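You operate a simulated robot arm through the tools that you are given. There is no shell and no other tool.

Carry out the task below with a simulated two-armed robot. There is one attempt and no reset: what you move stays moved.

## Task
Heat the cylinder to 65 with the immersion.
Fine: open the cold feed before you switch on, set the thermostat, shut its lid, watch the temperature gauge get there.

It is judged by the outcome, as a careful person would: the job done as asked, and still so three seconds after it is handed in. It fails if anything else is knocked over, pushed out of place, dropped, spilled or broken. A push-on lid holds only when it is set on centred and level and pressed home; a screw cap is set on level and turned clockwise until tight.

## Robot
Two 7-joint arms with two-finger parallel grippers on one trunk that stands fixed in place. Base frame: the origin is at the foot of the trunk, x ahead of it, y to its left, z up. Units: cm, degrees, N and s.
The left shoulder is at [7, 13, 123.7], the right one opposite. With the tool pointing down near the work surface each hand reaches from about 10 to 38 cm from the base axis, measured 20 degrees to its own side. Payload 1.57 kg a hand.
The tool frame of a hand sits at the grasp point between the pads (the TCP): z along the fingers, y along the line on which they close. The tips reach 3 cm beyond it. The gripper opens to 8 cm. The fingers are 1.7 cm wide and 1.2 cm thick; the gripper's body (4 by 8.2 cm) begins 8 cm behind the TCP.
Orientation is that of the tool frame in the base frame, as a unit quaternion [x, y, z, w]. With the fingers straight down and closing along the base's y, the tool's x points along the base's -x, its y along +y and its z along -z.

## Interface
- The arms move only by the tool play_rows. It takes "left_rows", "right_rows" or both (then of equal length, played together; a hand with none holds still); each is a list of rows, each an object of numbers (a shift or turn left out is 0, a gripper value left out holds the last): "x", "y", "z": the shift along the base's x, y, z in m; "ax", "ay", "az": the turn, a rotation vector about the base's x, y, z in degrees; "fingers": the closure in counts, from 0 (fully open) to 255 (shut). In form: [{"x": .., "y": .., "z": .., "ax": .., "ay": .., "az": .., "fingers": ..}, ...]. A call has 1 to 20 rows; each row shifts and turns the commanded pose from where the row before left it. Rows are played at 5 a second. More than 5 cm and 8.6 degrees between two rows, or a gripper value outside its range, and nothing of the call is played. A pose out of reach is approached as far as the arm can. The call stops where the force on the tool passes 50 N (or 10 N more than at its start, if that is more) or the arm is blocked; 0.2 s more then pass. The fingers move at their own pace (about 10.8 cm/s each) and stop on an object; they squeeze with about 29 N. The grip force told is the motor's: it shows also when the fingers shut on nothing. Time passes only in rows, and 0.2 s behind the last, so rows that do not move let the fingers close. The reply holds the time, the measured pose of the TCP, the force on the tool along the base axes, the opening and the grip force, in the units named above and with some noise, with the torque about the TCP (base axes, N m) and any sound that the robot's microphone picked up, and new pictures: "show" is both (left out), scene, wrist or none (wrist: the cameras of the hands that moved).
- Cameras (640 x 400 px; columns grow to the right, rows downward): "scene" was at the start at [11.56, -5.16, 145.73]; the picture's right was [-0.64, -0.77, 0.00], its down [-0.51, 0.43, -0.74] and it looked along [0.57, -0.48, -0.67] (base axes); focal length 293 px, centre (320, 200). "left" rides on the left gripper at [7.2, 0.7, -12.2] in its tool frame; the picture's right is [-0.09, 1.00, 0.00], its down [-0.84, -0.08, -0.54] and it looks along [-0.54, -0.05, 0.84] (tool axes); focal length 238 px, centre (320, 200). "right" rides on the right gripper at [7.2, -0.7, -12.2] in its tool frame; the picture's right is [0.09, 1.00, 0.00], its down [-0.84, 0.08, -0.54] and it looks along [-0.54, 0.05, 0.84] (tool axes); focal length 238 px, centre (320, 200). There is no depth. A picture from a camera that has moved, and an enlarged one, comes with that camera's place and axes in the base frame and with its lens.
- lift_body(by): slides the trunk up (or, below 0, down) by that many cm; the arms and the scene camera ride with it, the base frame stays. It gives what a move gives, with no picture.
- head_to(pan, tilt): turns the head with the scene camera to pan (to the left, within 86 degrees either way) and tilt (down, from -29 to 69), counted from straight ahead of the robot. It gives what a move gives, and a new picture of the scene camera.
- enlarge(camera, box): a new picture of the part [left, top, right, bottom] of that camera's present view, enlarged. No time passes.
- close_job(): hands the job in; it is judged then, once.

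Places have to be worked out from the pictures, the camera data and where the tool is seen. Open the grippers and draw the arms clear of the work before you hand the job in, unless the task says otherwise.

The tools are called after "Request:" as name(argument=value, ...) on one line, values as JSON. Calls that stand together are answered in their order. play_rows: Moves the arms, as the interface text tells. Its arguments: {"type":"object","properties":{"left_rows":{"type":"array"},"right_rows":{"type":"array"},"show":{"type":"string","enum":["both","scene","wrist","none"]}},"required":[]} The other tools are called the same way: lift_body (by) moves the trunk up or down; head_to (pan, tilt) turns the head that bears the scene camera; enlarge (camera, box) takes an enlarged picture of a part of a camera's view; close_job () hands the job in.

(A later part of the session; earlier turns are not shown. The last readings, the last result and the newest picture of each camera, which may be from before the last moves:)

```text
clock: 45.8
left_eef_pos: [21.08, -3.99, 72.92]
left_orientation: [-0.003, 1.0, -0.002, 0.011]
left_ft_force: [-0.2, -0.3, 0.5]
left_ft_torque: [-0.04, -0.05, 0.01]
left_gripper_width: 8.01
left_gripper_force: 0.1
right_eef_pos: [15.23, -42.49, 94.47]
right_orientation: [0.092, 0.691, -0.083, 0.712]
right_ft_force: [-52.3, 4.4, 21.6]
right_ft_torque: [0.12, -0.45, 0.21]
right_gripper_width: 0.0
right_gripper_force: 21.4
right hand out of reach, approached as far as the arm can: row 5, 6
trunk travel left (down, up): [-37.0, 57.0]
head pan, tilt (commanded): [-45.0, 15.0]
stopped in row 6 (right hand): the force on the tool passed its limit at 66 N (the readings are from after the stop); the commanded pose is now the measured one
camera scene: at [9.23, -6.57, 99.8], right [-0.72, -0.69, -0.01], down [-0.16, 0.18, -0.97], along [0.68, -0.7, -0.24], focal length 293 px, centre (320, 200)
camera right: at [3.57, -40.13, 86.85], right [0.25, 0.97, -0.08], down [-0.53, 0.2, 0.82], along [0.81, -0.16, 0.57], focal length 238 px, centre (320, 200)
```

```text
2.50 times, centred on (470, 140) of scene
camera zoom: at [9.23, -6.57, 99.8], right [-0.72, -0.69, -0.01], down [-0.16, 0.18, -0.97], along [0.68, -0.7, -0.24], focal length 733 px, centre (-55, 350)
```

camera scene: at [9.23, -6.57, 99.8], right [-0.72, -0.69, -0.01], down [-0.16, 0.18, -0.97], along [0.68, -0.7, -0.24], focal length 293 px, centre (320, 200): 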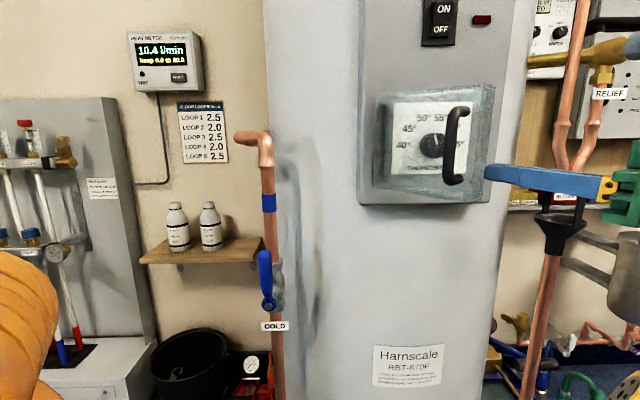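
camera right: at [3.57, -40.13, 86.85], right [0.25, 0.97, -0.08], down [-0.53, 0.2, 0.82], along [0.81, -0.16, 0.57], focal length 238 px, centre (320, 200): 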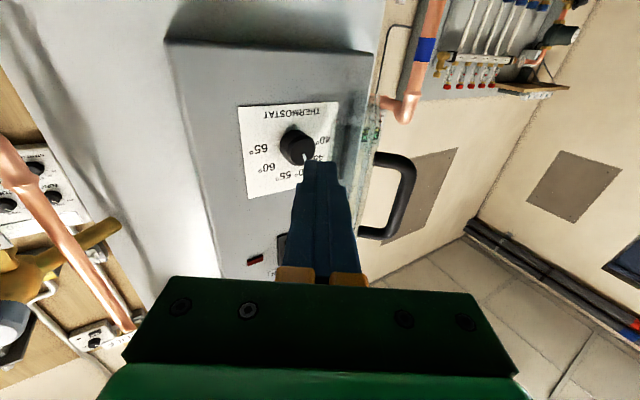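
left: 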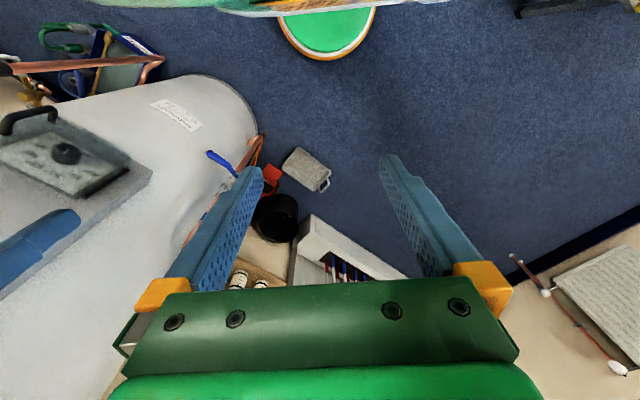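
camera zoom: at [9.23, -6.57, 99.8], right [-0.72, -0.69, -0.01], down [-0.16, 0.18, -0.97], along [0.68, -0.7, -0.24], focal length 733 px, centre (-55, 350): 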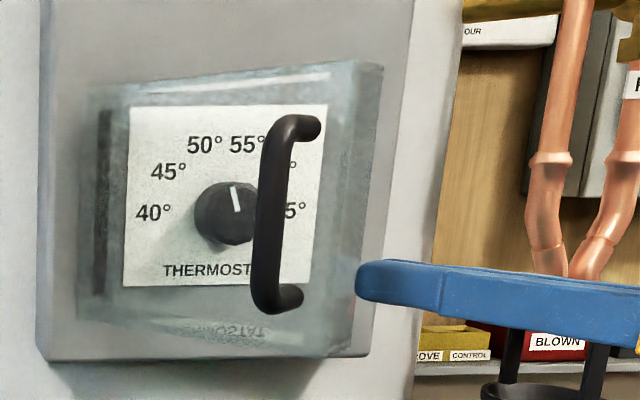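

The lid has swung to roughly 45°, and the fingertips are pressing its side wall again. I back off radially and square the hand up; at this lid angle a straight finger behind the rim will push it open.

Request:
play_rows(right_rows=[{"x": -0.0156, "y": -0.0014, "z": 0.005}, {"x": -0.0035, "y": -0.0035, "z": 0.005, "az": -7.5}, {"az": -7.5}, {"az": -7.5}, {"az": -7.5}])

Request:
enlarge(camera="scene", box=[380, 60, 560, 220])

```text
clock: 47.0
left_eef_pos: [22.33, -4.11, 72.35]
left_orientation: [-0.006, 1.0, 0.001, 0.003]
left_ft_force: [-0.6, 0.1, -0.9]
left_ft_torque: [-0.04, -0.03, 0.0]
left_gripper_width: 8.01
left_gripper_force: 0.1
right_eef_pos: [15.54, -43.21, 94.78]
right_orientation: [0.27, 0.657, -0.259, 0.655]
right_ft_force: [-10.7, -0.5, -1.8]
right_ft_torque: [0.03, 0.06, -0.16]
right_gripper_width: 0.0
right_gripper_force: 21.1
trunk travel left (down, up): [-37.0, 57.0]
head pan, tilt (commanded): [-45.0, 15.0]
camera scene: at [11.4, -6.43, 99.56], right [-0.71, -0.71, 0.0], down [-0.18, 0.18, -0.97], along [0.68, -0.68, -0.26], focal length 293 px, centre (320, 200)
camera right: at [6.33, -35.02, 87.49], right [0.69, 0.72, -0.08], down [-0.34, 0.42, 0.84], along [0.64, -0.55, 0.53], focal length 238 px, centre (320, 200)
```

scene: 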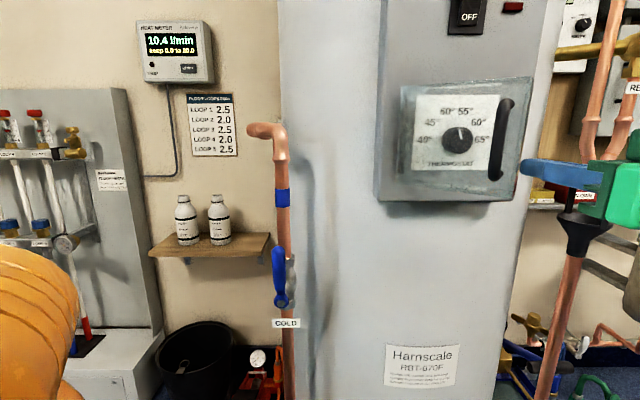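
right: 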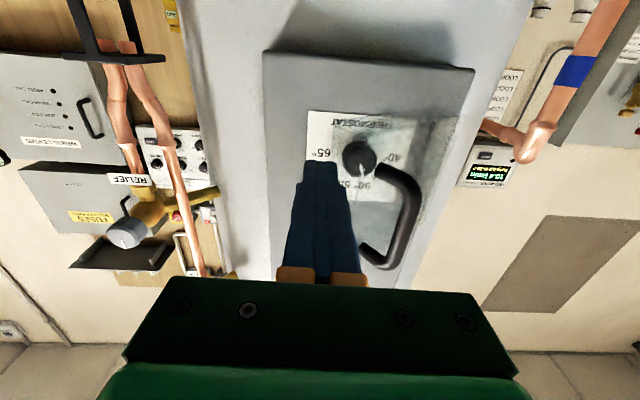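

```text
2.50 times, centred on (470, 140) of scene
camera zoom: at [11.4, -6.43, 99.56], right [-0.71, -0.71, 0.0], down [-0.18, 0.18, -0.97], along [0.68, -0.68, -0.26], focal length 733 px, centre (-55, 350)
```

zoom: 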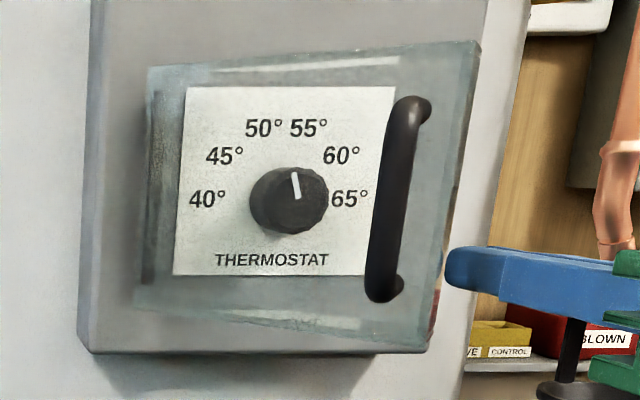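

Finger is still resting on the lid's side (lid ~37° open). I shift right 1.8 cm to clear the rim, go 4.5 cm deeper, then sweep left.

Request:
play_rows(right_rows=[{"x": -0.0141, "y": -0.0141, "z": 0.01}, {"x": 0.016, "y": -0.016, "z": 0.005}, {"x": 0.016, "y": -0.016}, {}])

Request:
enlarge(camera="scene", box=[380, 60, 560, 220])

Request:
enlarge(camera="right", box=[200, 40, 520, 280])

```text
clock: 48.0
left_eef_pos: [22.36, -4.04, 72.27]
left_orientation: [-0.007, 1.0, 0.0, 0.0]
left_ft_force: [-0.2, -0.2, 0.5]
left_ft_torque: [0.0, 0.02, 0.02]
left_gripper_width: 7.97
left_gripper_force: 0.1
right_eef_pos: [17.66, -47.67, 96.06]
right_orientation: [0.269, 0.659, -0.257, 0.654]
right_ft_force: [0.5, -0.1, 0.9]
right_ft_torque: [-0.02, 0.0, 0.03]
right_gripper_width: 0.0
right_gripper_force: 21.2
trunk travel left (down, up): [-37.0, 57.0]
head pan, tilt (commanded): [-45.0, 15.0]
camera scene: at [11.76, -6.4, 99.51], right [-0.71, -0.71, 0.0], down [-0.18, 0.18, -0.97], along [0.68, -0.68, -0.26], focal length 293 px, centre (320, 200)
camera right: at [8.48, -39.61, 88.93], right [0.69, 0.72, -0.08], down [-0.34, 0.42, 0.84], along [0.64, -0.55, 0.53], focal length 238 px, centre (320, 200)
```

scene: 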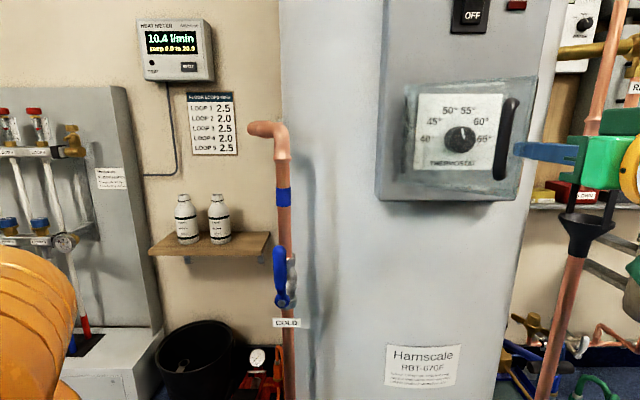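
right: 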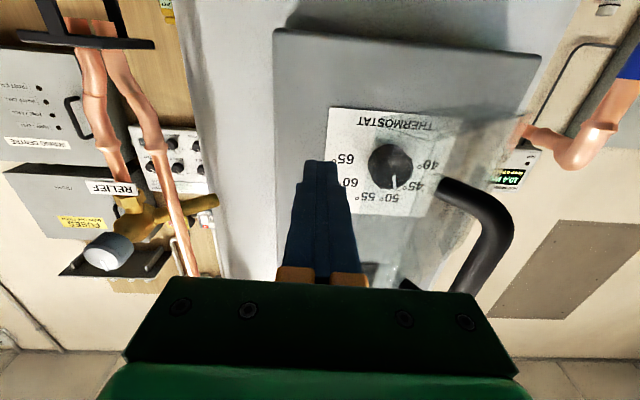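

```text
2.50 times, centred on (470, 140) of scene
camera zoom: at [11.76, -6.4, 99.51], right [-0.71, -0.71, 0.0], down [-0.18, 0.18, -0.97], along [0.68, -0.68, -0.26], focal length 733 px, centre (-55, 350)
```

zoom: 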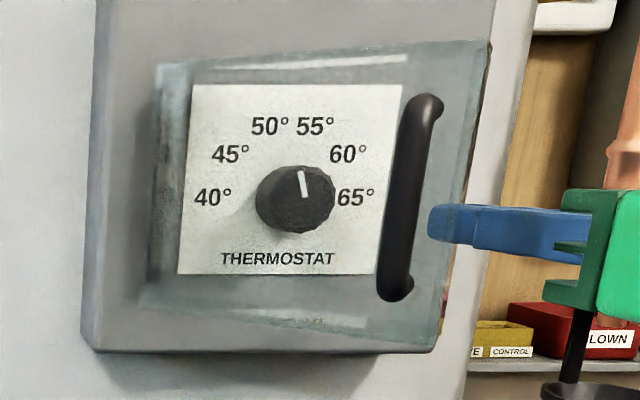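

```text
1.67 times, centred on (360, 160) of right
camera zoom: at [8.48, -39.61, 88.93], right [0.69, 0.72, -0.08], down [-0.34, 0.42, 0.84], along [0.64, -0.55, 0.53], focal length 397 px, centre (253, 267)
```

zoom: 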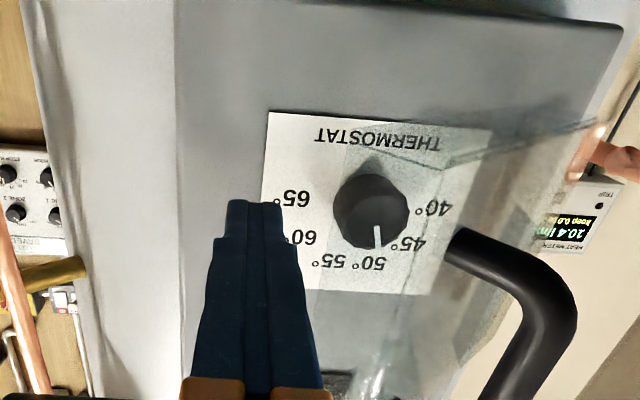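

The fingertips are now behind the glass (tip n≈-49, clear of the knob front at ≈-51). I sweep left to push the lid open.

Request:
play_rows(right_rows=[{"x": 0.0079, "y": 0.009}, {"x": 0.0079, "y": 0.009}, {"x": 0.0079, "y": 0.009}, {"x": 0.0079, "y": 0.009}, {"x": 0.0079, "y": 0.009}, {"x": 0.0079, "y": 0.009}])

Request:
enlarge(camera="scene", box=[380, 60, 560, 220])

```text
clock: 49.4
left_eef_pos: [22.53, -3.95, 72.4]
left_orientation: [-0.007, 1.0, 0.0, 0.0]
left_ft_force: [0.3, 0.0, 0.1]
left_ft_torque: [-0.02, 0.0, 0.02]
left_gripper_width: 8.01
left_gripper_force: 0.0
right_eef_pos: [22.47, -42.33, 96.19]
right_orientation: [0.268, 0.659, -0.258, 0.654]
right_ft_force: [-0.6, -0.5, 0.2]
right_ft_torque: [0.01, 0.04, 0.02]
right_gripper_width: 0.01
right_gripper_force: 21.0
trunk travel left (down, up): [-37.0, 57.0]
head pan, tilt (commanded): [-45.0, 15.0]
camera scene: at [11.77, -6.38, 99.51], right [-0.71, -0.71, 0.0], down [-0.18, 0.18, -0.97], along [0.68, -0.68, -0.26], focal length 293 px, centre (320, 200)
camera right: at [13.22, -34.21, 88.96], right [0.69, 0.72, -0.08], down [-0.34, 0.42, 0.84], along [0.64, -0.55, 0.53], focal length 238 px, centre (320, 200)
```

scene: 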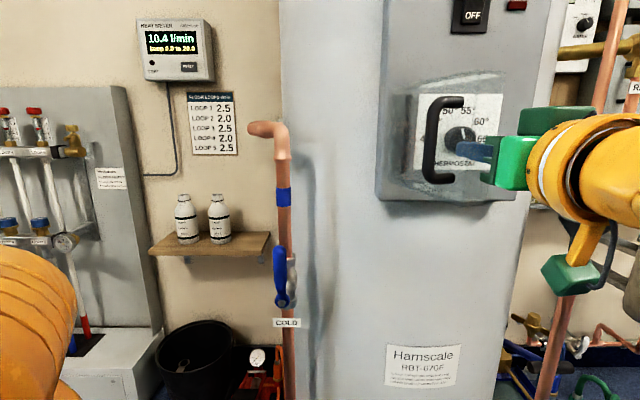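
right: 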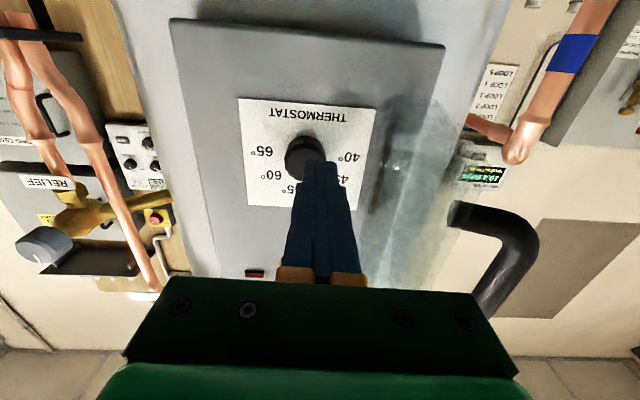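

```text
2.50 times, centred on (470, 140) of scene
camera zoom: at [11.77, -6.38, 99.51], right [-0.71, -0.71, 0.0], down [-0.18, 0.18, -0.97], along [0.68, -0.68, -0.26], focal length 733 px, centre (-55, 350)
```

zoom: 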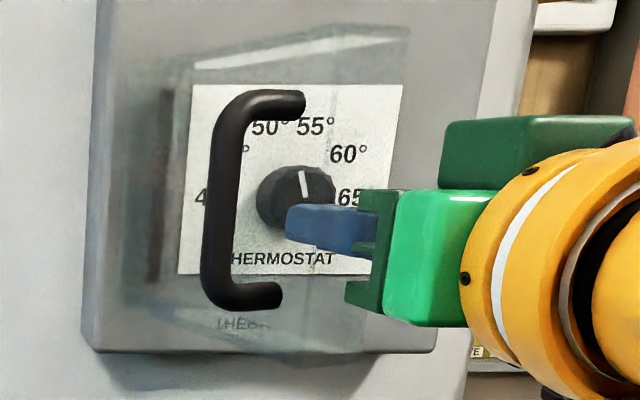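

The lid is now around 65° open with almost no force. I continue sweeping left to carry it past 90°.

Request:
play_rows(right_rows=[{"x": 0.0079, "y": 0.009}, {"x": 0.0079, "y": 0.009}, {"x": 0.0079, "y": 0.009}, {"x": 0.0079, "y": 0.009}, {"x": 0.0079, "y": 0.009}, {"x": 0.0079, "y": 0.009}])

Request:
enlarge(camera="scene", box=[360, 60, 560, 220])

```text
clock: 50.8
left_eef_pos: [22.62, -3.91, 72.36]
left_orientation: [-0.007, 1.0, 0.0, 0.0]
left_ft_force: [-0.1, 0.8, 0.4]
left_ft_torque: [-0.01, 0.03, -0.02]
left_gripper_width: 8.01
left_gripper_force: 0.0
right_eef_pos: [27.21, -36.85, 96.31]
right_orientation: [0.269, 0.658, -0.259, 0.654]
right_ft_force: [-0.6, 0.3, 0.2]
right_ft_torque: [-0.01, 0.02, 0.02]
right_gripper_width: 0.01
right_gripper_force: 20.7
trunk travel left (down, up): [-37.0, 57.0]
head pan, tilt (commanded): [-45.0, 15.0]
camera scene: at [11.78, -6.38, 99.51], right [-0.71, -0.71, 0.0], down [-0.18, 0.18, -0.97], along [0.68, -0.68, -0.26], focal length 293 px, centre (320, 200)
camera right: at [17.99, -28.8, 89.01], right [0.69, 0.72, -0.08], down [-0.34, 0.42, 0.84], along [0.64, -0.55, 0.53], focal length 238 px, centre (320, 200)
```

scene: 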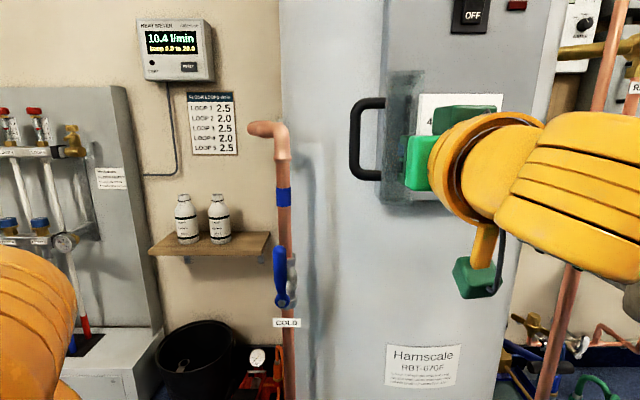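
right: 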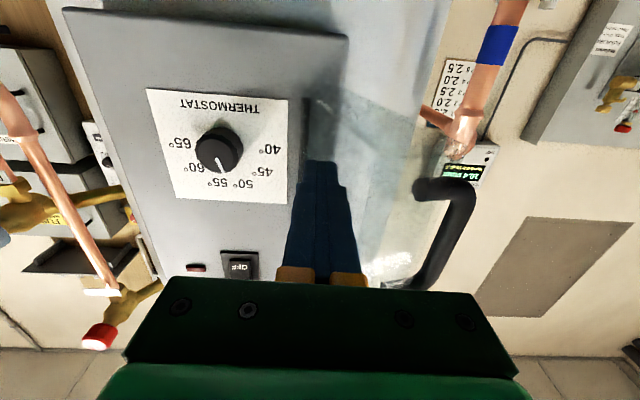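

```text
2.50 times, centred on (460, 140) of scene
camera zoom: at [11.78, -6.38, 99.51], right [-0.71, -0.71, 0.0], down [-0.18, 0.18, -0.97], along [0.68, -0.68, -0.26], focal length 733 px, centre (-30, 350)
```

zoom: 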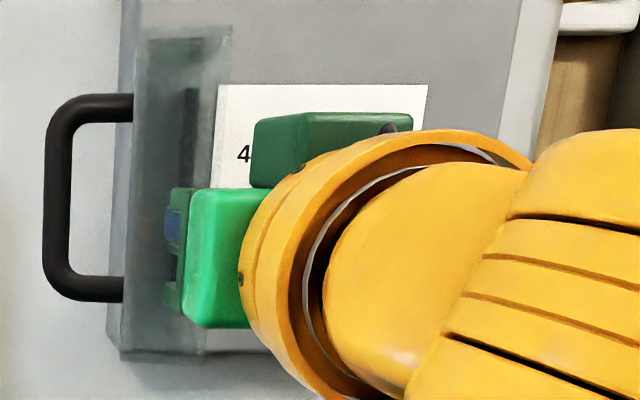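

The lid is at about 90°. I push a bit further left so it stays well out of the way.

Request:
play_rows(right_rows=[{"x": 0.0085, "y": 0.0085}, {"x": 0.0085, "y": 0.0085}, {"x": 0.0085, "y": 0.0085}, {"x": 0.0085, "y": 0.0085}])

Request:
enlarge(camera="scene", box=[340, 60, 540, 220])

```text
clock: 51.8
left_eef_pos: [21.7, -4.81, 72.62]
left_orientation: [-0.006, 1.0, 0.006, 0.008]
left_ft_force: [0.1, 0.0, -0.2]
left_ft_torque: [-0.04, 0.03, -0.01]
left_gripper_width: 7.99
left_gripper_force: 0.0
right_eef_pos: [29.19, -34.96, 96.29]
right_orientation: [0.278, 0.654, -0.255, 0.655]
right_ft_force: [-38.5, -31.0, -4.6]
right_ft_torque: [-0.19, 0.24, -0.46]
right_gripper_width: 0.03
right_gripper_force: 21.2
trunk travel left (down, up): [-37.0, 57.0]
head pan, tilt (commanded): [-45.0, 15.0]
camera scene: at [10.41, -7.75, 99.57], right [-0.71, -0.7, -0.02], down [-0.17, 0.2, -0.97], along [0.68, -0.68, -0.26], focal length 293 px, centre (320, 200)
camera right: at [20.15, -26.6, 89.0], right [0.7, 0.71, -0.06], down [-0.34, 0.41, 0.84], along [0.63, -0.57, 0.53], focal length 238 px, centre (320, 200)
```

scene: 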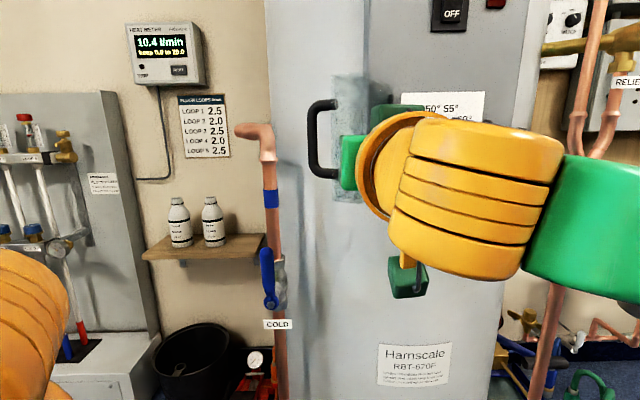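
right: 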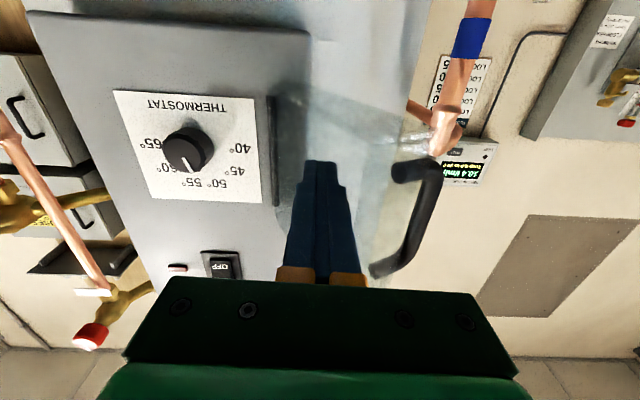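

```text
2.50 times, centred on (440, 140) of scene
camera zoom: at [10.41, -7.75, 99.57], right [-0.71, -0.7, -0.02], down [-0.17, 0.2, -0.97], along [0.68, -0.68, -0.26], focal length 733 px, centre (20, 350)
```

zoom: 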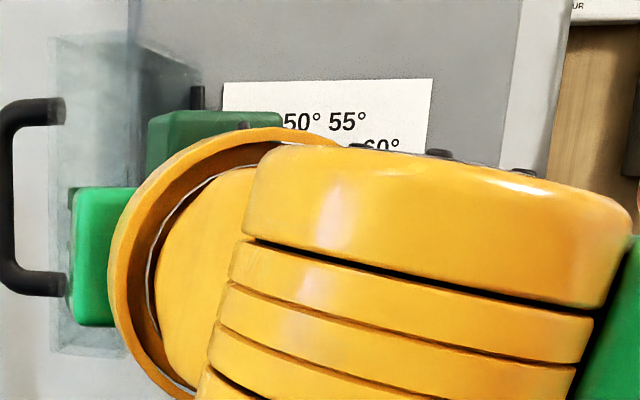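

The lid has reached its open stop (about 110°). I release it, draw back and move in front of the knob, keeping clear of the lid.

Request:
play_rows(right_rows=[{"x": -0.013, "y": -0.013}, {"x": -0.028, "y": 0.005}, {"x": -0.02, "y": -0.01}, {"x": -0.02, "y": -0.02}, {"x": -0.02, "y": -0.02, "fingers": 0}, {}])

Request:
enlarge(camera="right", box=[200, 40, 520, 280])

Request:
enlarge(camera="scene", box=[340, 60, 540, 220])

```text
clock: 53.2
left_eef_pos: [22.54, -4.04, 72.22]
left_orientation: [-0.007, 1.0, 0.0, 0.0]
left_ft_force: [-0.7, 0.1, -0.4]
left_ft_torque: [0.01, 0.0, 0.0]
left_gripper_width: 8.0
left_gripper_force: 0.0
right_eef_pos: [20.48, -39.16, 96.36]
right_orientation: [0.267, 0.658, -0.259, 0.654]
right_ft_force: [0.0, -0.8, -0.6]
right_ft_torque: [-0.01, 0.0, -0.01]
right_gripper_width: 7.99
right_gripper_force: 0.1
trunk travel left (down, up): [-37.0, 57.0]
head pan, tilt (commanded): [-45.0, 15.0]
camera scene: at [11.77, -6.39, 99.51], right [-0.71, -0.71, 0.0], down [-0.18, 0.18, -0.97], along [0.68, -0.68, -0.26], focal length 293 px, centre (320, 200)
camera right: at [11.21, -31.2, 89.09], right [0.69, 0.72, -0.08], down [-0.34, 0.42, 0.84], along [0.64, -0.55, 0.53], focal length 238 px, centre (320, 200)
```

scene: 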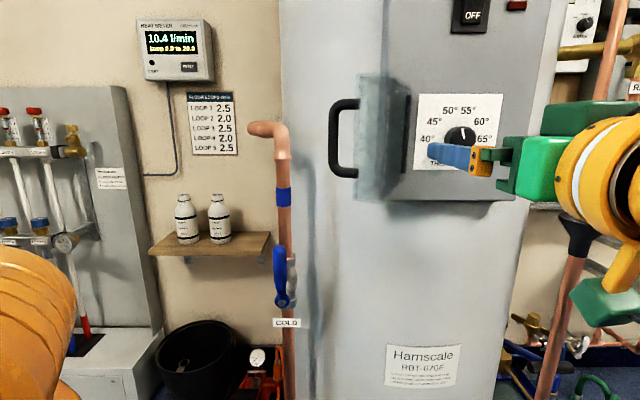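
right: 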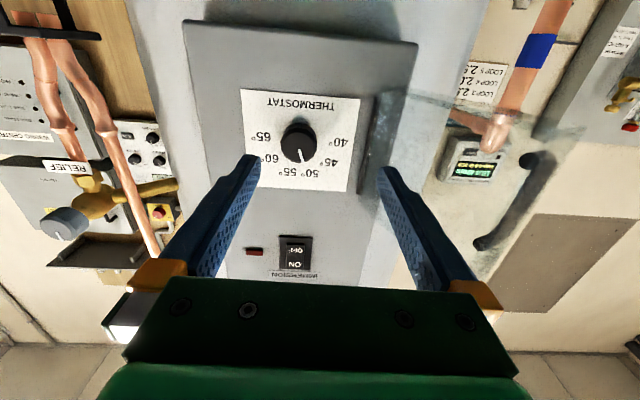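

```text
1.67 times, centred on (360, 160) of right
camera zoom: at [11.21, -31.2, 89.09], right [0.69, 0.72, -0.08], down [-0.34, 0.42, 0.84], along [0.64, -0.55, 0.53], focal length 397 px, centre (253, 267)
```

zoom: 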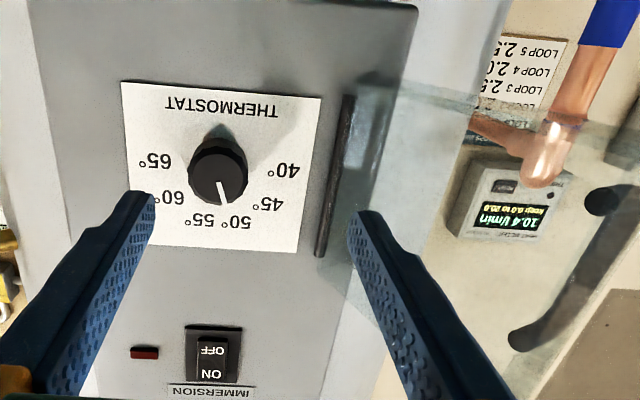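

```text
2.50 times, centred on (440, 140) of scene
camera zoom: at [11.77, -6.39, 99.51], right [-0.71, -0.71, 0.0], down [-0.18, 0.18, -0.97], along [0.68, -0.68, -0.26], focal length 733 px, centre (20, 350)
```

zoom: 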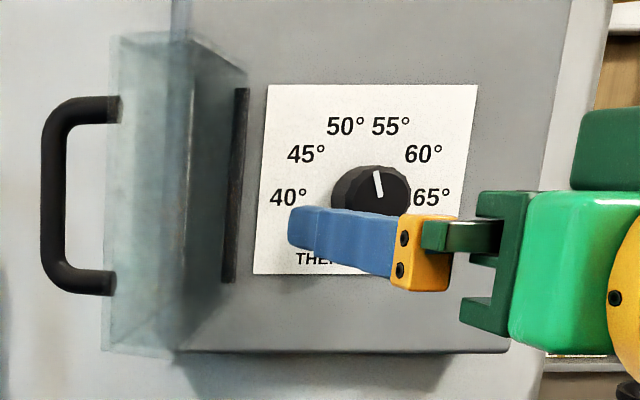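

The lid is parked open at roughly 105°. The knob reads u≈14.4, z≈97.3, 3.5 cm across, front at n≈-51, pointer at about 50. I roll the hand −90° (camera to the right) so that I can turn the knob ~108° clockwise in one grip.

Request:
play_rows(right_rows=[{"x": -0.0008, "y": -0.0008, "z": 0.0009, "ax": -5.8, "ay": 5.8}, {"x": -0.0008, "y": -0.0008, "z": 0.0009, "ax": -5.8, "ay": 5.8}, {"x": -0.0008, "y": -0.0008, "z": 0.0009, "ax": -5.8, "ay": 5.8}, {"x": -0.0008, "y": -0.0008, "z": 0.0009, "ax": -5.8, "ay": 5.8}, {"x": -0.0008, "y": -0.0008, "z": 0.0009, "ax": -5.8, "ay": 5.8}, {"x": -0.0008, "y": -0.0008, "z": 0.0009, "ax": -5.8, "ay": 5.8}, {"x": -0.0008, "y": -0.0008, "z": 0.0009, "ax": -5.8, "ay": 5.8}, {"x": -0.0008, "y": -0.0008, "z": 0.0009, "ax": -5.8, "ay": 5.8}, {"x": -0.0008, "y": -0.0008, "z": 0.0009, "ax": -5.8, "ay": 5.8}, {"x": -0.0008, "y": -0.0008, "z": 0.0009, "ax": -5.8, "ay": 5.8}, {"x": -0.0005, "y": -0.0005, "z": 0.0005, "ax": -5.7, "ay": 5.7}])

Request:
enlarge(camera="right", box=[200, 40, 520, 280])

```text
clock: 55.6
left_eef_pos: [22.56, -4.0, 72.42]
left_orientation: [-0.007, 1.0, 0.0, 0.0]
left_ft_force: [0.2, 0.3, -0.8]
left_ft_torque: [-0.01, -0.03, -0.02]
left_gripper_width: 8.01
left_gripper_force: 0.0
right_eef_pos: [21.73, -39.37, 95.81]
right_orientation: [-0.02, 0.713, -0.508, 0.482]
right_ft_force: [0.5, 0.8, -0.6]
right_ft_torque: [-0.01, -0.01, 0.02]
right_gripper_width: 7.99
right_gripper_force: 0.0
right hand out of reach, approached as far as the arm can: row 6, 7, 8, 9, 10, 11
trunk travel left (down, up): [-37.0, 57.0]
head pan, tilt (commanded): [-45.0, 15.0]
camera scene: at [11.76, -6.4, 99.51], right [-0.71, -0.71, 0.0], down [-0.18, 0.18, -0.97], along [0.68, -0.68, -0.26], focal length 293 px, centre (320, 200)
camera right: at [8.91, -34.81, 91.61], right [0.41, 0.43, -0.8], down [0.1, 0.85, 0.51], along [0.91, -0.29, 0.31], focal length 238 px, centre (320, 200)
```

scene: 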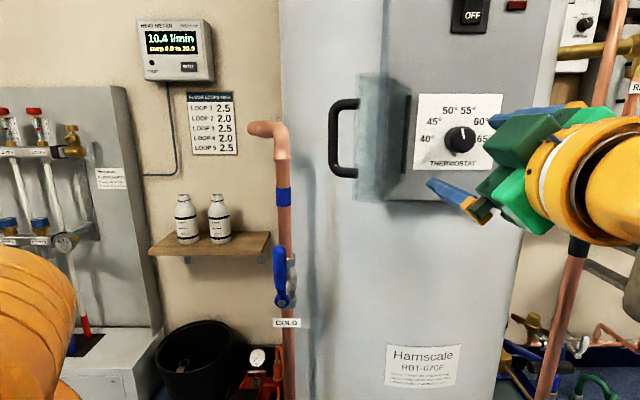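
right: 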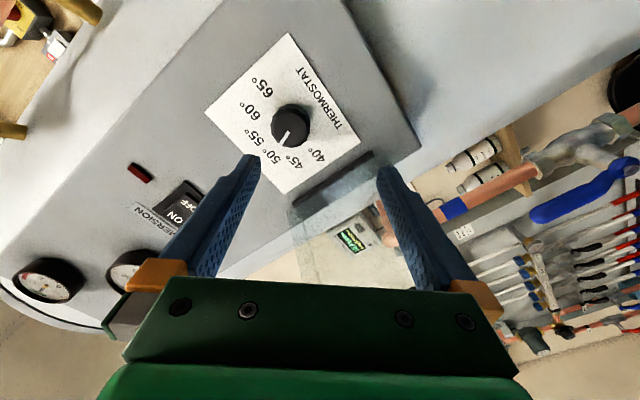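

```text
1.67 times, centred on (360, 160) of right
camera zoom: at [8.91, -34.81, 91.61], right [0.41, 0.43, -0.8], down [0.1, 0.85, 0.51], along [0.91, -0.29, 0.31], focal length 397 px, centre (253, 267)
```

zoom: 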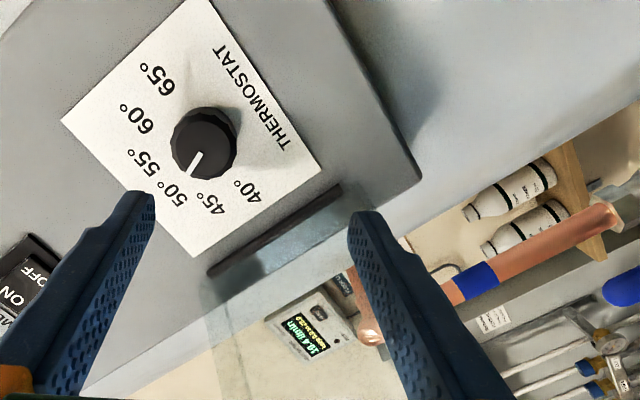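

The roll stopped at about −48° (arm limit), so I will turn the knob in two grips. Relative to the TCP the knob is about 2.6 cm further right and 1.1 cm up; I move there and check the alignment.

Request:
play_rows(right_rows=[{"x": -0.0088, "y": -0.0088, "z": 0.0055, "ax": 1.4, "ay": -1.4}, {"x": -0.0088, "y": -0.0088, "z": 0.0055, "ax": 1.4, "ay": -1.4}, {}])

Request:
enlarge(camera="right", box=[220, 60, 420, 210])

```text
clock: 56.4
left_eef_pos: [22.6, -3.86, 72.34]
left_orientation: [-0.007, 1.0, 0.0, 0.0]
left_ft_force: [0.5, 0.6, 0.1]
left_ft_torque: [0.0, 0.02, -0.03]
left_gripper_width: 7.97
left_gripper_force: 0.1
right_eef_pos: [20.83, -40.38, 96.25]
right_orientation: [0.007, 0.713, -0.49, 0.501]
right_ft_force: [-0.1, 0.0, -0.3]
right_ft_torque: [-0.01, 0.0, 0.03]
right_gripper_width: 8.01
right_gripper_force: 0.1
right hand out of reach, approached as far as the arm can: row 1
trunk travel left (down, up): [-37.0, 57.0]
head pan, tilt (commanded): [-45.0, 15.0]
camera scene: at [11.77, -6.4, 99.51], right [-0.71, -0.71, 0.0], down [-0.18, 0.18, -0.97], along [0.68, -0.68, -0.26], focal length 293 px, centre (320, 200)
camera right: at [8.23, -35.42, 91.73], right [0.45, 0.47, -0.76], down [0.07, 0.83, 0.56], along [0.89, -0.31, 0.34], focal length 238 px, centre (320, 200)
```

scene: 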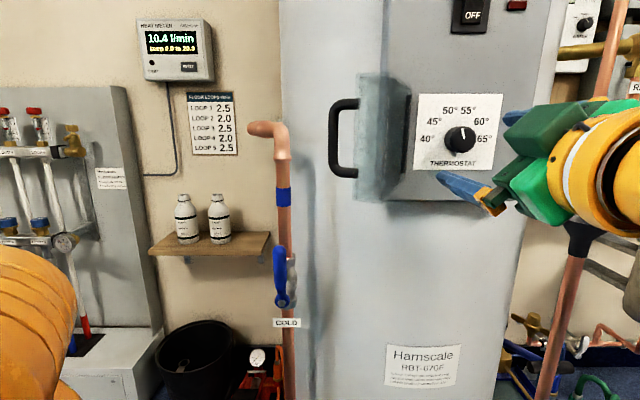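
right: 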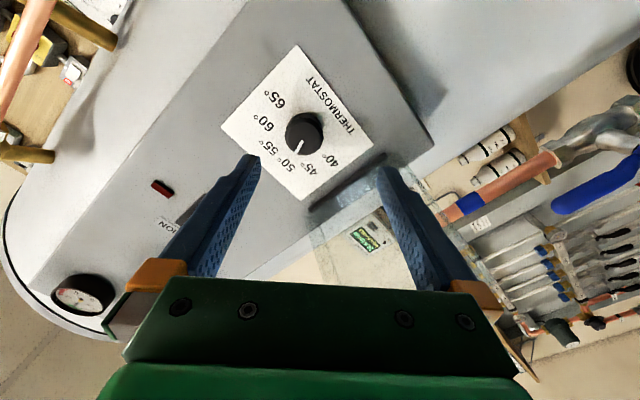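

```text
2.67 times, centred on (320, 135) of right
camera zoom: at [8.23, -35.42, 91.73], right [0.45, 0.47, -0.76], down [0.07, 0.83, 0.56], along [0.89, -0.31, 0.34], focal length 636 px, centre (320, 373)
```

zoom: 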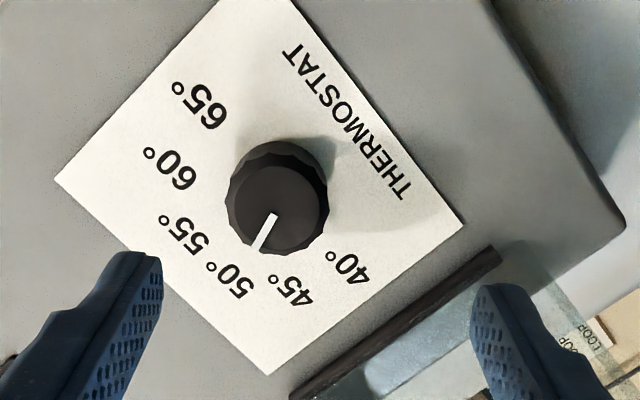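

The pointer indeed reads 50 and the knob is about 1.3 cm right and 0.8 cm up of the hand's axis. I centre on it and advance so the pads straddle the knob.

Request:
play_rows(right_rows=[{"x": -0.0046, "y": -0.0046, "z": 0.004}, {"x": -0.0046, "y": -0.0046, "z": 0.004}, {"x": 0.0141, "y": -0.0141}, {"x": 0.0141, "y": -0.0141}, {}])

Request:
enlarge(camera="right", box=[220, 60, 420, 210])

```text
clock: 57.6
left_eef_pos: [22.56, -3.95, 72.36]
left_orientation: [-0.007, 1.0, 0.0, 0.0]
left_ft_force: [1.0, -0.4, -0.1]
left_ft_torque: [0.0, -0.01, -0.01]
left_gripper_width: 7.98
left_gripper_force: 0.1
right_eef_pos: [23.53, -43.03, 96.43]
right_orientation: [0.004, 0.713, -0.491, 0.5]
right_ft_force: [0.3, 0.3, -0.5]
right_ft_torque: [0.02, 0.0, -0.02]
right_gripper_width: 7.99
right_gripper_force: 0.1
right hand out of reach, approached as far as the arm can: row 1, 2
trunk travel left (down, up): [-37.0, 57.0]
head pan, tilt (commanded): [-45.0, 15.0]
camera scene: at [11.75, -6.39, 99.51], right [-0.71, -0.71, 0.0], down [-0.18, 0.18, -0.97], along [0.68, -0.68, -0.26], focal length 293 px, centre (320, 200)
camera right: at [10.95, -38.21, 91.77], right [0.45, 0.47, -0.76], down [0.07, 0.83, 0.56], along [0.89, -0.3, 0.34], focal length 238 px, centre (320, 200)
```

scene: 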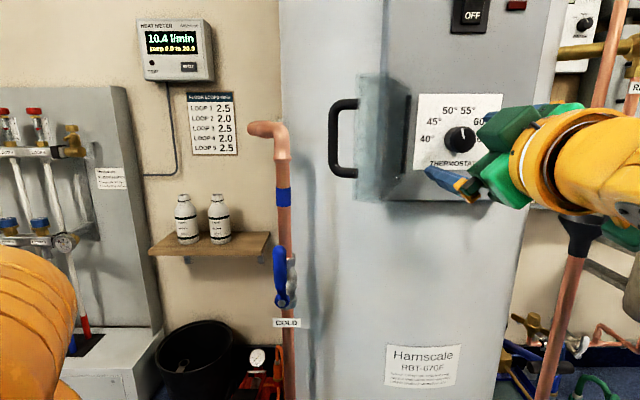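
right: 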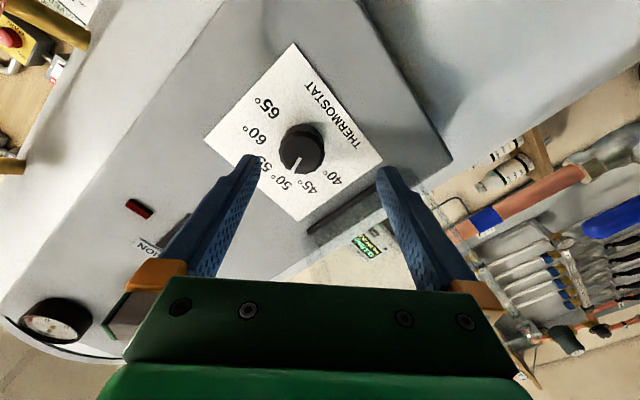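

```text
2.67 times, centred on (320, 135) of right
camera zoom: at [10.95, -38.21, 91.77], right [0.45, 0.47, -0.76], down [0.07, 0.83, 0.56], along [0.89, -0.3, 0.34], focal length 636 px, centre (320, 373)
```

zoom: 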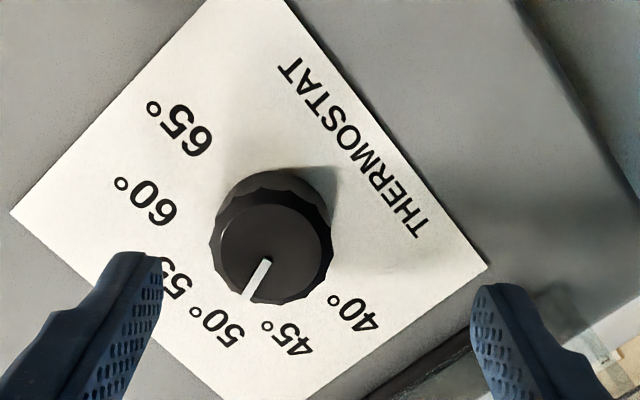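

Still about 1.3 cm left and 0.7 cm below the knob axis since those rows were at the arm's limit. I try the correction from here, easing the roll by 6°.

Request:
play_rows(right_rows=[{"x": -0.0046, "y": -0.0046, "z": 0.0035, "ax": 2.1, "ay": -2.1}, {"x": -0.0046, "y": -0.0046, "z": 0.0035, "ax": 2.1, "ay": -2.1}, {}], show="wrist")

Request:
enlarge(camera="right", box=[220, 60, 420, 210])

```text
clock: 58.4
left_eef_pos: [22.61, -4.07, 72.44]
left_orientation: [-0.006, 1.0, -0.001, 0.0]
left_ft_force: [-0.3, 0.1, 0.1]
left_ft_torque: [-0.01, -0.03, 0.02]
left_gripper_width: 8.02
left_gripper_force: 0.1
right_eef_pos: [22.67, -44.0, 96.98]
right_orientation: [0.041, 0.712, -0.464, 0.525]
right_ft_force: [-0.2, 0.6, 0.3]
right_ft_torque: [-0.02, -0.01, -0.01]
right_gripper_width: 8.0
right_gripper_force: 0.1
trunk travel left (down, up): [-37.0, 57.0]
head pan, tilt (commanded): [-45.0, 15.0]
camera right: at [10.4, -38.82, 91.95], right [0.5, 0.52, -0.69], down [0.03, 0.78, 0.62], along [0.86, -0.33, 0.38], focal length 238 px, centre (320, 200)
```

right: 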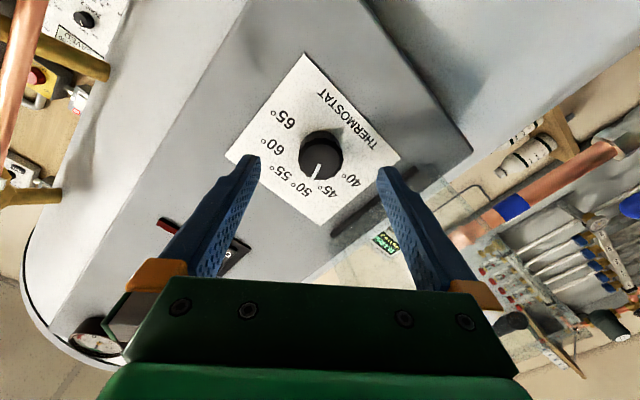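

```text
2.67 times, centred on (320, 135) of right
camera zoom: at [10.4, -38.82, 91.95], right [0.5, 0.52, -0.69], down [0.03, 0.78, 0.62], along [0.86, -0.33, 0.38], focal length 636 px, centre (320, 373)
```

zoom: 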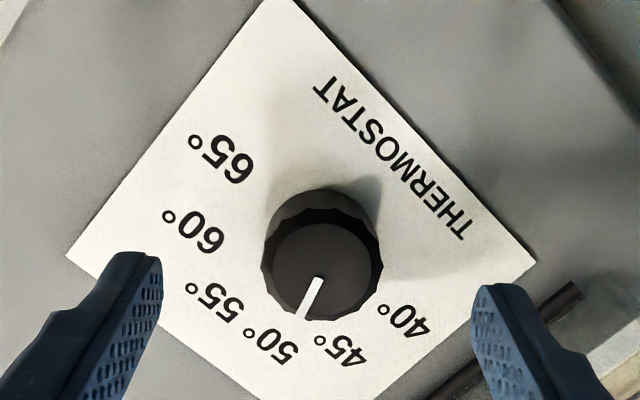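

The knob's face is now centred on the hand's axis (u≈15.1, z≈97). I advance 2.2 cm and close on the knob.

Request:
play_rows(right_rows=[{"x": 0.0078, "y": -0.0078}, {"x": 0.0078, "y": -0.0078}, {}, {"fingers": 255}, {}, {}], show="both")

Request:
enlarge(camera="right", box=[220, 60, 420, 210])

```text
clock: 59.8
left_eef_pos: [22.48, -3.97, 72.28]
left_orientation: [-0.007, 1.0, -0.001, 0.0]
left_ft_force: [0.7, -0.5, 0.6]
left_ft_torque: [0.02, 0.0, 0.02]
left_gripper_width: 8.0
left_gripper_force: 0.1
right_eef_pos: [24.2, -45.44, 97.14]
right_orientation: [0.04, 0.712, -0.464, 0.525]
right_ft_force: [0.1, 2.0, -4.3]
right_ft_torque: [-0.23, -0.24, 0.0]
right_gripper_width: 3.38
right_gripper_force: 41.5
trunk travel left (down, up): [-37.0, 57.0]
head pan, tilt (commanded): [-45.0, 15.0]
camera scene: at [11.78, -6.39, 99.5], right [-0.71, -0.71, 0.0], down [-0.18, 0.18, -0.97], along [0.68, -0.68, -0.26], focal length 293 px, centre (320, 200)
camera right: at [12.05, -40.35, 91.94], right [0.5, 0.52, -0.69], down [0.03, 0.78, 0.62], along [0.87, -0.33, 0.38], focal length 238 px, centre (320, 200)
```

scene: 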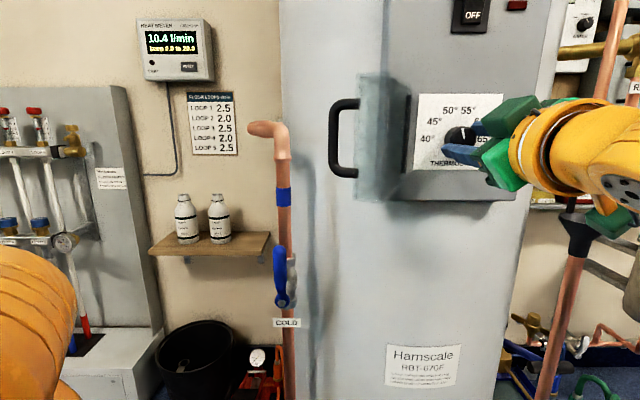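
right: 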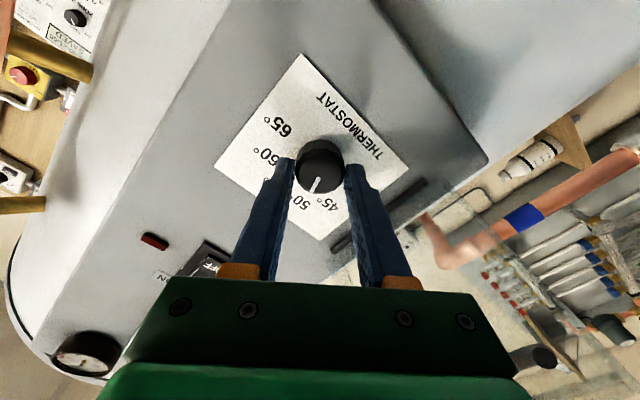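

```text
2.67 times, centred on (320, 135) of right
camera zoom: at [12.05, -40.35, 91.94], right [0.5, 0.52, -0.69], down [0.03, 0.78, 0.62], along [0.87, -0.33, 0.38], focal length 636 px, centre (320, 373)
```

zoom: 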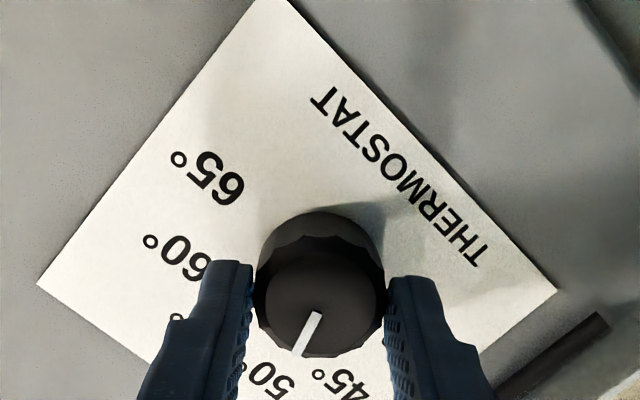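

Gripped (3.4 cm). I turn clockwise 28° first and check that the knob follows.

Request:
play_rows(right_rows=[{"ax": 4.95, "ay": -4.95}, {"ax": 4.95, "ay": -4.95}, {"ax": 4.95, "ay": -4.95}, {"ax": 4.95, "ay": -4.95}], show="wrist")

Request:
enlarge(camera="right", box=[220, 60, 420, 210])

```text
clock: 60.8
left_eef_pos: [22.5, -3.97, 72.4]
left_orientation: [-0.007, 1.0, -0.001, 0.0]
left_ft_force: [-0.1, -0.6, 0.6]
left_ft_torque: [-0.01, -0.02, -0.03]
left_gripper_width: 8.0
left_gripper_force: 0.1
right_eef_pos: [24.42, -45.49, 97.01]
right_orientation: [0.21, 0.68, -0.321, 0.625]
right_ft_force: [-1.2, 0.5, -3.8]
right_ft_torque: [0.06, 0.05, -0.18]
right_gripper_width: 3.36
right_gripper_force: 41.5
trunk travel left (down, up): [-37.0, 57.0]
head pan, tilt (commanded): [-45.0, 15.0]
camera right: at [14.12, -38.27, 90.17], right [0.67, 0.69, -0.27], down [-0.22, 0.53, 0.82], along [0.71, -0.49, 0.51], focal length 238 px, centre (320, 200)
```

right: 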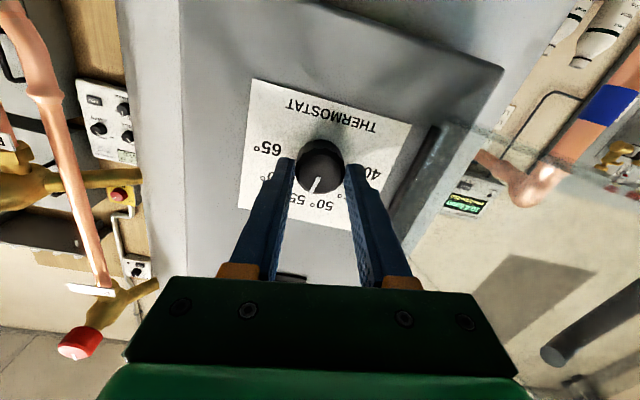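

```text
2.67 times, centred on (320, 135) of right
camera zoom: at [14.12, -38.27, 90.17], right [0.67, 0.69, -0.27], down [-0.22, 0.53, 0.82], along [0.71, -0.49, 0.51], focal length 636 px, centre (320, 373)
```

zoom: 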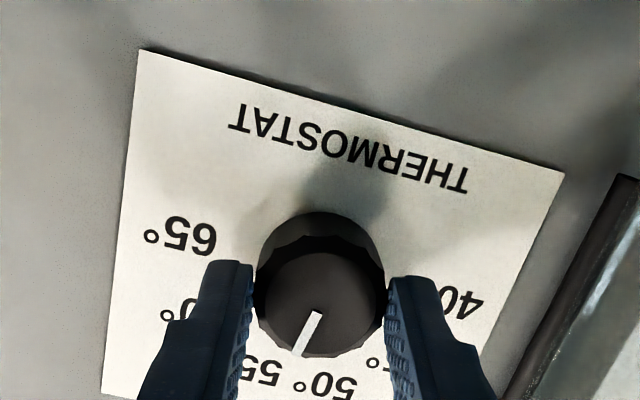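

The knob follows the grip exactly; the pointer is now near 54. I go on another 49° clockwise.

Request:
play_rows(right_rows=[{"ax": 4.95, "ay": -4.95}, {"ax": 4.95, "ay": -4.95}, {"ax": 4.95, "ay": -4.95}, {"ax": 4.95, "ay": -4.95}, {"ax": 4.95, "ay": -4.95}, {"ax": 4.95, "ay": -4.95}, {"ax": 4.95, "ay": -4.95}])

Request:
enlarge(camera="right", box=[220, 60, 420, 210])

```text
clock: 62.4
left_eef_pos: [22.52, -3.95, 72.31]
left_orientation: [-0.007, 1.0, 0.0, -0.001]
left_ft_force: [0.4, 0.1, 0.1]
left_ft_torque: [-0.04, -0.02, -0.01]
left_gripper_width: 7.99
left_gripper_force: 0.0
right_eef_pos: [24.24, -45.49, 96.97]
right_orientation: [0.469, 0.53, -0.032, 0.706]
right_ft_force: [-1.3, 1.6, -4.6]
right_ft_torque: [0.07, 0.11, -0.13]
right_gripper_width: 3.34
right_gripper_force: 41.2
trunk travel left (down, up): [-37.0, 57.0]
head pan, tilt (commanded): [-45.0, 15.0]
camera scene: at [11.79, -6.45, 99.5], right [-0.71, -0.71, 0.0], down [-0.18, 0.18, -0.97], along [0.68, -0.68, -0.26], focal length 293 px, centre (320, 200)
camera right: at [18.21, -34.18, 90.89], right [0.58, 0.6, 0.55], down [-0.71, 0.04, 0.7], along [0.4, -0.8, 0.45], focal length 238 px, centre (320, 200)
```

scene: 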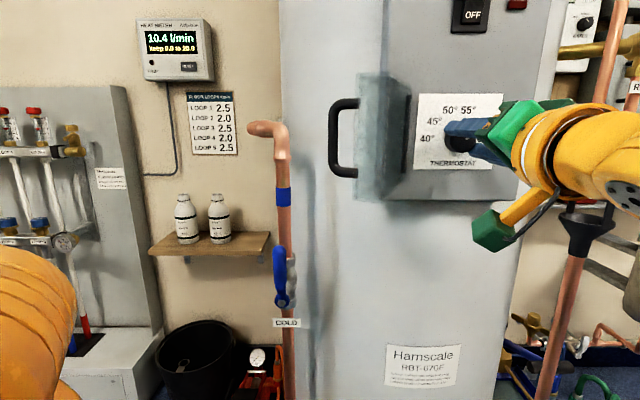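
right: 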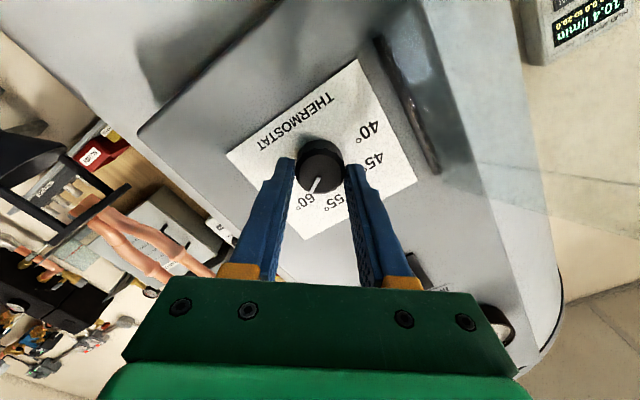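

```text
2.67 times, centred on (320, 135) of right
camera zoom: at [18.21, -34.18, 90.89], right [0.58, 0.6, 0.55], down [-0.71, 0.04, 0.7], along [0.4, -0.8, 0.45], focal length 636 px, centre (320, 373)
```

zoom: 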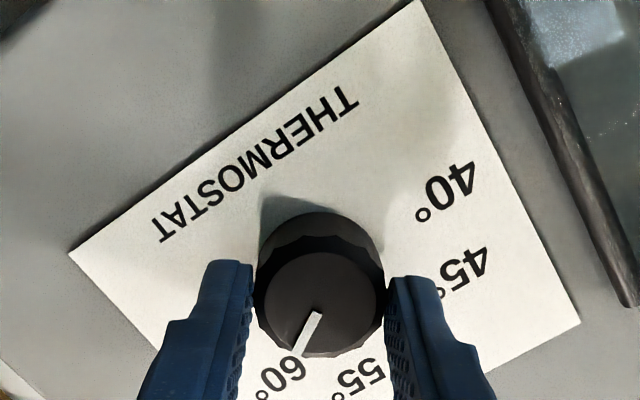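

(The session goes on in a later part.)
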